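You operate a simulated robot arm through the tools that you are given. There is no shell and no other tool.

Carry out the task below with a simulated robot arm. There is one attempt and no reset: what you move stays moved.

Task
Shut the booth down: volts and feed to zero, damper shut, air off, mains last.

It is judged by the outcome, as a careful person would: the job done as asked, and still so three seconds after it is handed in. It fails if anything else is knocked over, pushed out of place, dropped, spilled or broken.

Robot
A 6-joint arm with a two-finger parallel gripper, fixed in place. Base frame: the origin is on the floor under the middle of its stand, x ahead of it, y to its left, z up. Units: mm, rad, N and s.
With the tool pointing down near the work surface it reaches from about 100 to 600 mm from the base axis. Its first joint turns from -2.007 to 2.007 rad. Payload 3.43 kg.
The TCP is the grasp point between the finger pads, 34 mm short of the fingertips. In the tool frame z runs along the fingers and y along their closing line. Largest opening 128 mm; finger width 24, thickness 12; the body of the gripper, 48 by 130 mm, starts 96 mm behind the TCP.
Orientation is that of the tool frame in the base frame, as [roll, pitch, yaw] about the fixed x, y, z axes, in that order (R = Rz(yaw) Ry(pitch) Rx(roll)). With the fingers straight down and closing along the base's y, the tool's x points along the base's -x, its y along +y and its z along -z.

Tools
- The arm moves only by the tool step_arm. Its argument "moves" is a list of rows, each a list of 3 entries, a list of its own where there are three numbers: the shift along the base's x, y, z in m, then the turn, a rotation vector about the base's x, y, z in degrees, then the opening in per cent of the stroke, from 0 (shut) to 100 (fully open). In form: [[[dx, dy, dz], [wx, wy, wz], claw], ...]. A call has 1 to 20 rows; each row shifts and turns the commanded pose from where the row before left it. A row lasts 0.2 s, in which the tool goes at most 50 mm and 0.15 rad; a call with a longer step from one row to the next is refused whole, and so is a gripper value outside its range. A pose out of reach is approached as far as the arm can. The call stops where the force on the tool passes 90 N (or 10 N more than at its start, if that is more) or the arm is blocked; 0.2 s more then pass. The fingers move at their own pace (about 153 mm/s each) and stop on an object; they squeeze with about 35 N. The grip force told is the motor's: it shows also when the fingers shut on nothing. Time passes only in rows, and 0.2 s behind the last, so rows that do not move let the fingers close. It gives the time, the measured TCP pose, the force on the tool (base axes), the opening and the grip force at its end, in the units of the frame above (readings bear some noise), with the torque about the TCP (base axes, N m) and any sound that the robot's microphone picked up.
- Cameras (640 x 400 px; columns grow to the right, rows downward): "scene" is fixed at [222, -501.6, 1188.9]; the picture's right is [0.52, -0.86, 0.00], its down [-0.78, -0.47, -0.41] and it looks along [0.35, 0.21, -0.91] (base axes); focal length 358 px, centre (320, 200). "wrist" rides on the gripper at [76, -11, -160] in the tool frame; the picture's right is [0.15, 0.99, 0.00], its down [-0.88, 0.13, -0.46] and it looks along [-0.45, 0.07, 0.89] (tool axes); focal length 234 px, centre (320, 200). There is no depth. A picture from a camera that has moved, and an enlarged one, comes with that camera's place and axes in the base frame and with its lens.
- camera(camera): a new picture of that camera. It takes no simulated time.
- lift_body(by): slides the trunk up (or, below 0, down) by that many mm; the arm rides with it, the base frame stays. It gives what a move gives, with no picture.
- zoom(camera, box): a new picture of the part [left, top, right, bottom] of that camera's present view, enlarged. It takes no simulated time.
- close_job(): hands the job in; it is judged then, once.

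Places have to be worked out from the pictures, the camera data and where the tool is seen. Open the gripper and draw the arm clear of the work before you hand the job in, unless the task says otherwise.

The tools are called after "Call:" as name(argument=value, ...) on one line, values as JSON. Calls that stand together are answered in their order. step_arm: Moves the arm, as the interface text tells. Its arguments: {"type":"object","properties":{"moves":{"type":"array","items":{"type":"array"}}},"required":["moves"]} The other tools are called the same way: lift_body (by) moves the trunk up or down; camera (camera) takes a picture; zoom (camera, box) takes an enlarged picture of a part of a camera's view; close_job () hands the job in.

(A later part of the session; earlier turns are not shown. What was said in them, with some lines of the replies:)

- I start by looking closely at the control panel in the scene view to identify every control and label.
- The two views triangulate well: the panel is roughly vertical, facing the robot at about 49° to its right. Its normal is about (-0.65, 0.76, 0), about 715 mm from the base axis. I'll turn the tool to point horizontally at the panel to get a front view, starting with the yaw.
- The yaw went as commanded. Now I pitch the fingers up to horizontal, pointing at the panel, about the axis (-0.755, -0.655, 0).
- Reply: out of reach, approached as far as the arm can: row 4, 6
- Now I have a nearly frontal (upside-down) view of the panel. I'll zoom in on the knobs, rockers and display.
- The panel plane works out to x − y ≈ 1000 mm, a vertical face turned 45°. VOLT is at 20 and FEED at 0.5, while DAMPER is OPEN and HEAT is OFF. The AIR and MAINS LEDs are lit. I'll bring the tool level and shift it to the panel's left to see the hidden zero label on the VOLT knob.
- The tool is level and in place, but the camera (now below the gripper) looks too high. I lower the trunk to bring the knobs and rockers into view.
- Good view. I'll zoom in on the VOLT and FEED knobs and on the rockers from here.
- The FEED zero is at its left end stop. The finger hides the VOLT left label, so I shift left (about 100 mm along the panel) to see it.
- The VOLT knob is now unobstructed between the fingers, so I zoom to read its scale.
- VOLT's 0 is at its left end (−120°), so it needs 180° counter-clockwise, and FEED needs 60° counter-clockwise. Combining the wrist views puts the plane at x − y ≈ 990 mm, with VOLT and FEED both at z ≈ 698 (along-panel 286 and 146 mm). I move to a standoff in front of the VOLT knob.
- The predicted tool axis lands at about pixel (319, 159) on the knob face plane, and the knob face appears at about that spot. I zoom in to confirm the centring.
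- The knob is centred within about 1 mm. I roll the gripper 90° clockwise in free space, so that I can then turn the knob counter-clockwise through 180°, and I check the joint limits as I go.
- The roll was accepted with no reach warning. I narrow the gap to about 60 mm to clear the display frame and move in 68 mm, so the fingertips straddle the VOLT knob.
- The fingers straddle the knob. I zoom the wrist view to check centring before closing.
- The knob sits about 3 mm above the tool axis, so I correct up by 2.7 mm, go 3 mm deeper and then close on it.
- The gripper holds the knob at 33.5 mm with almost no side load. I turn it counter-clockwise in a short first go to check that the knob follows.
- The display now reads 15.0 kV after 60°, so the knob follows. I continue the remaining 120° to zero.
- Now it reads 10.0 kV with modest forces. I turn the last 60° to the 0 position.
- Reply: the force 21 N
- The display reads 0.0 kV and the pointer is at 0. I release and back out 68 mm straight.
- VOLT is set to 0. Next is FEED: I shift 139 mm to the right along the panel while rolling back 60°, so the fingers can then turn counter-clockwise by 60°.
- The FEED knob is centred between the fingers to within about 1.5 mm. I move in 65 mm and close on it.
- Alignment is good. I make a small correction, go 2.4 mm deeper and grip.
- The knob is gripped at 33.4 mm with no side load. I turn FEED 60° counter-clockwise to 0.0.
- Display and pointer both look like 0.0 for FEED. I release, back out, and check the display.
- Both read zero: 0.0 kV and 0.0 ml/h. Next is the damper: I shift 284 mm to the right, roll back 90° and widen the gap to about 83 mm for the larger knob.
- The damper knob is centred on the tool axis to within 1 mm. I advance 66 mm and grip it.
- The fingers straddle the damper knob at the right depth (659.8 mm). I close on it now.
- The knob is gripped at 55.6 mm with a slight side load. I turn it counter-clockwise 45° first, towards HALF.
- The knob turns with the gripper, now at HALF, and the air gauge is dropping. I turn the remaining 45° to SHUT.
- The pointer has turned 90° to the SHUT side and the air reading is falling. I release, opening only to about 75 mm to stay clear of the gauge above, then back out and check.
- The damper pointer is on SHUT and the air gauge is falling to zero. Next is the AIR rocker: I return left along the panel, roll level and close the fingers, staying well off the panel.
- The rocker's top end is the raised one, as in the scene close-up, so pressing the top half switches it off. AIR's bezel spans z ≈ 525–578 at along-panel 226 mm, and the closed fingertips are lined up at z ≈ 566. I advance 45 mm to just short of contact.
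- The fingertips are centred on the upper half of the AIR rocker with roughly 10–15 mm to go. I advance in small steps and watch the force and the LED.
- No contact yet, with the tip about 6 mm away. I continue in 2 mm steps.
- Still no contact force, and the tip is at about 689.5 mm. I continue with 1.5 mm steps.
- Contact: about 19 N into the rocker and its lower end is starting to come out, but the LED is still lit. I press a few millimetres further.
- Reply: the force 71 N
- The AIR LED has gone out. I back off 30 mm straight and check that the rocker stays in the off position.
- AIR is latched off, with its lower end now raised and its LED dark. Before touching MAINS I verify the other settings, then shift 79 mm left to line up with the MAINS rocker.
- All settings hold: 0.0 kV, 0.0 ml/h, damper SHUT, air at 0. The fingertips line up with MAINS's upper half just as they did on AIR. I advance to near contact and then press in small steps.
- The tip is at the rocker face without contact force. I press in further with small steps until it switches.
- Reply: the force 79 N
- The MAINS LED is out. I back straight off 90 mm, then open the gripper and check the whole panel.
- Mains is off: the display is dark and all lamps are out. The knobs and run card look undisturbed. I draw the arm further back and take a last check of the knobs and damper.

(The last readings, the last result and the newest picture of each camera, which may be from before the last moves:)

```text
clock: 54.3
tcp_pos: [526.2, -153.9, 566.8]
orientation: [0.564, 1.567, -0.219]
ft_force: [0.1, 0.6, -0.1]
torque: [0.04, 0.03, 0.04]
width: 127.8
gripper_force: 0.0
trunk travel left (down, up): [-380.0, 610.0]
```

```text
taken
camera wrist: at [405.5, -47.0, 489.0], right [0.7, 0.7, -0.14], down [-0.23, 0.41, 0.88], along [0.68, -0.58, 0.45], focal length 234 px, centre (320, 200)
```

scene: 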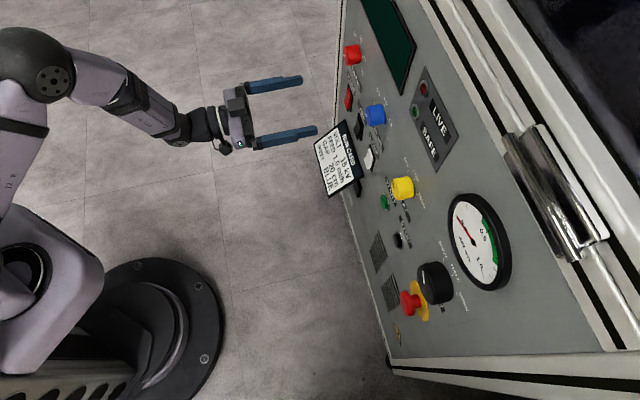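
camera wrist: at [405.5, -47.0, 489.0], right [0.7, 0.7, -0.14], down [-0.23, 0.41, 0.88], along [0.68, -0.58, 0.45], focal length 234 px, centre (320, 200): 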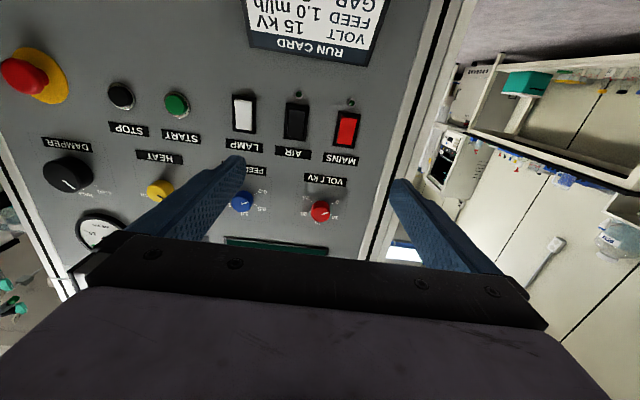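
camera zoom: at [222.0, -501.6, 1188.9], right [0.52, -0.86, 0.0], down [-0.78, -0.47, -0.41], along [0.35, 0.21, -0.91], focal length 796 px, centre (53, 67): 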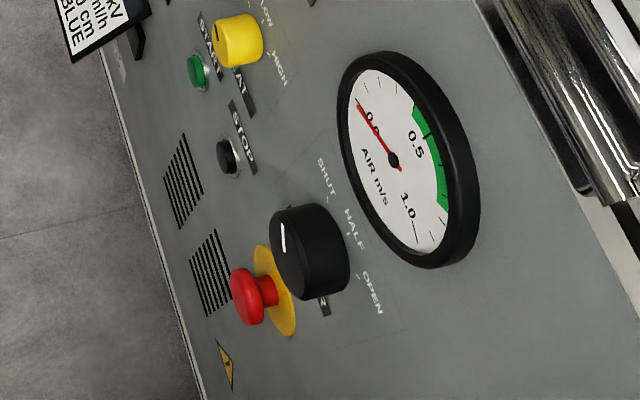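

Everything is in the requested state: VOLT 0, FEED 0.0, damper SHUT, AIR off and MAINS off last. The gauge is at zero, the display is dark and nothing else was disturbed. The gripper is open and the arm is clear, so I hand the job in.

Call:
close_job()

```text
The job is handed in.
```

The booth is shut down and the job is handed in. I did the steps in the order you gave:

1. **Volts:** the VOLT knob is at 0, and the display read 0.0 kV.
2. **Feed:** the FEED knob is at 0.0, and the display read 0.0 ml/h.
3. **Damper:** the knob is on SHUT, and the air gauge dropped to zero.
4. **Air:** the AIR switch is off and its light is out.
5. **Mains:** switched off last. The display and all the panel lights are dark.

I didn't touch any other control, and the run card is still in place. The gripper is open and the arm is drawn back from the panel.
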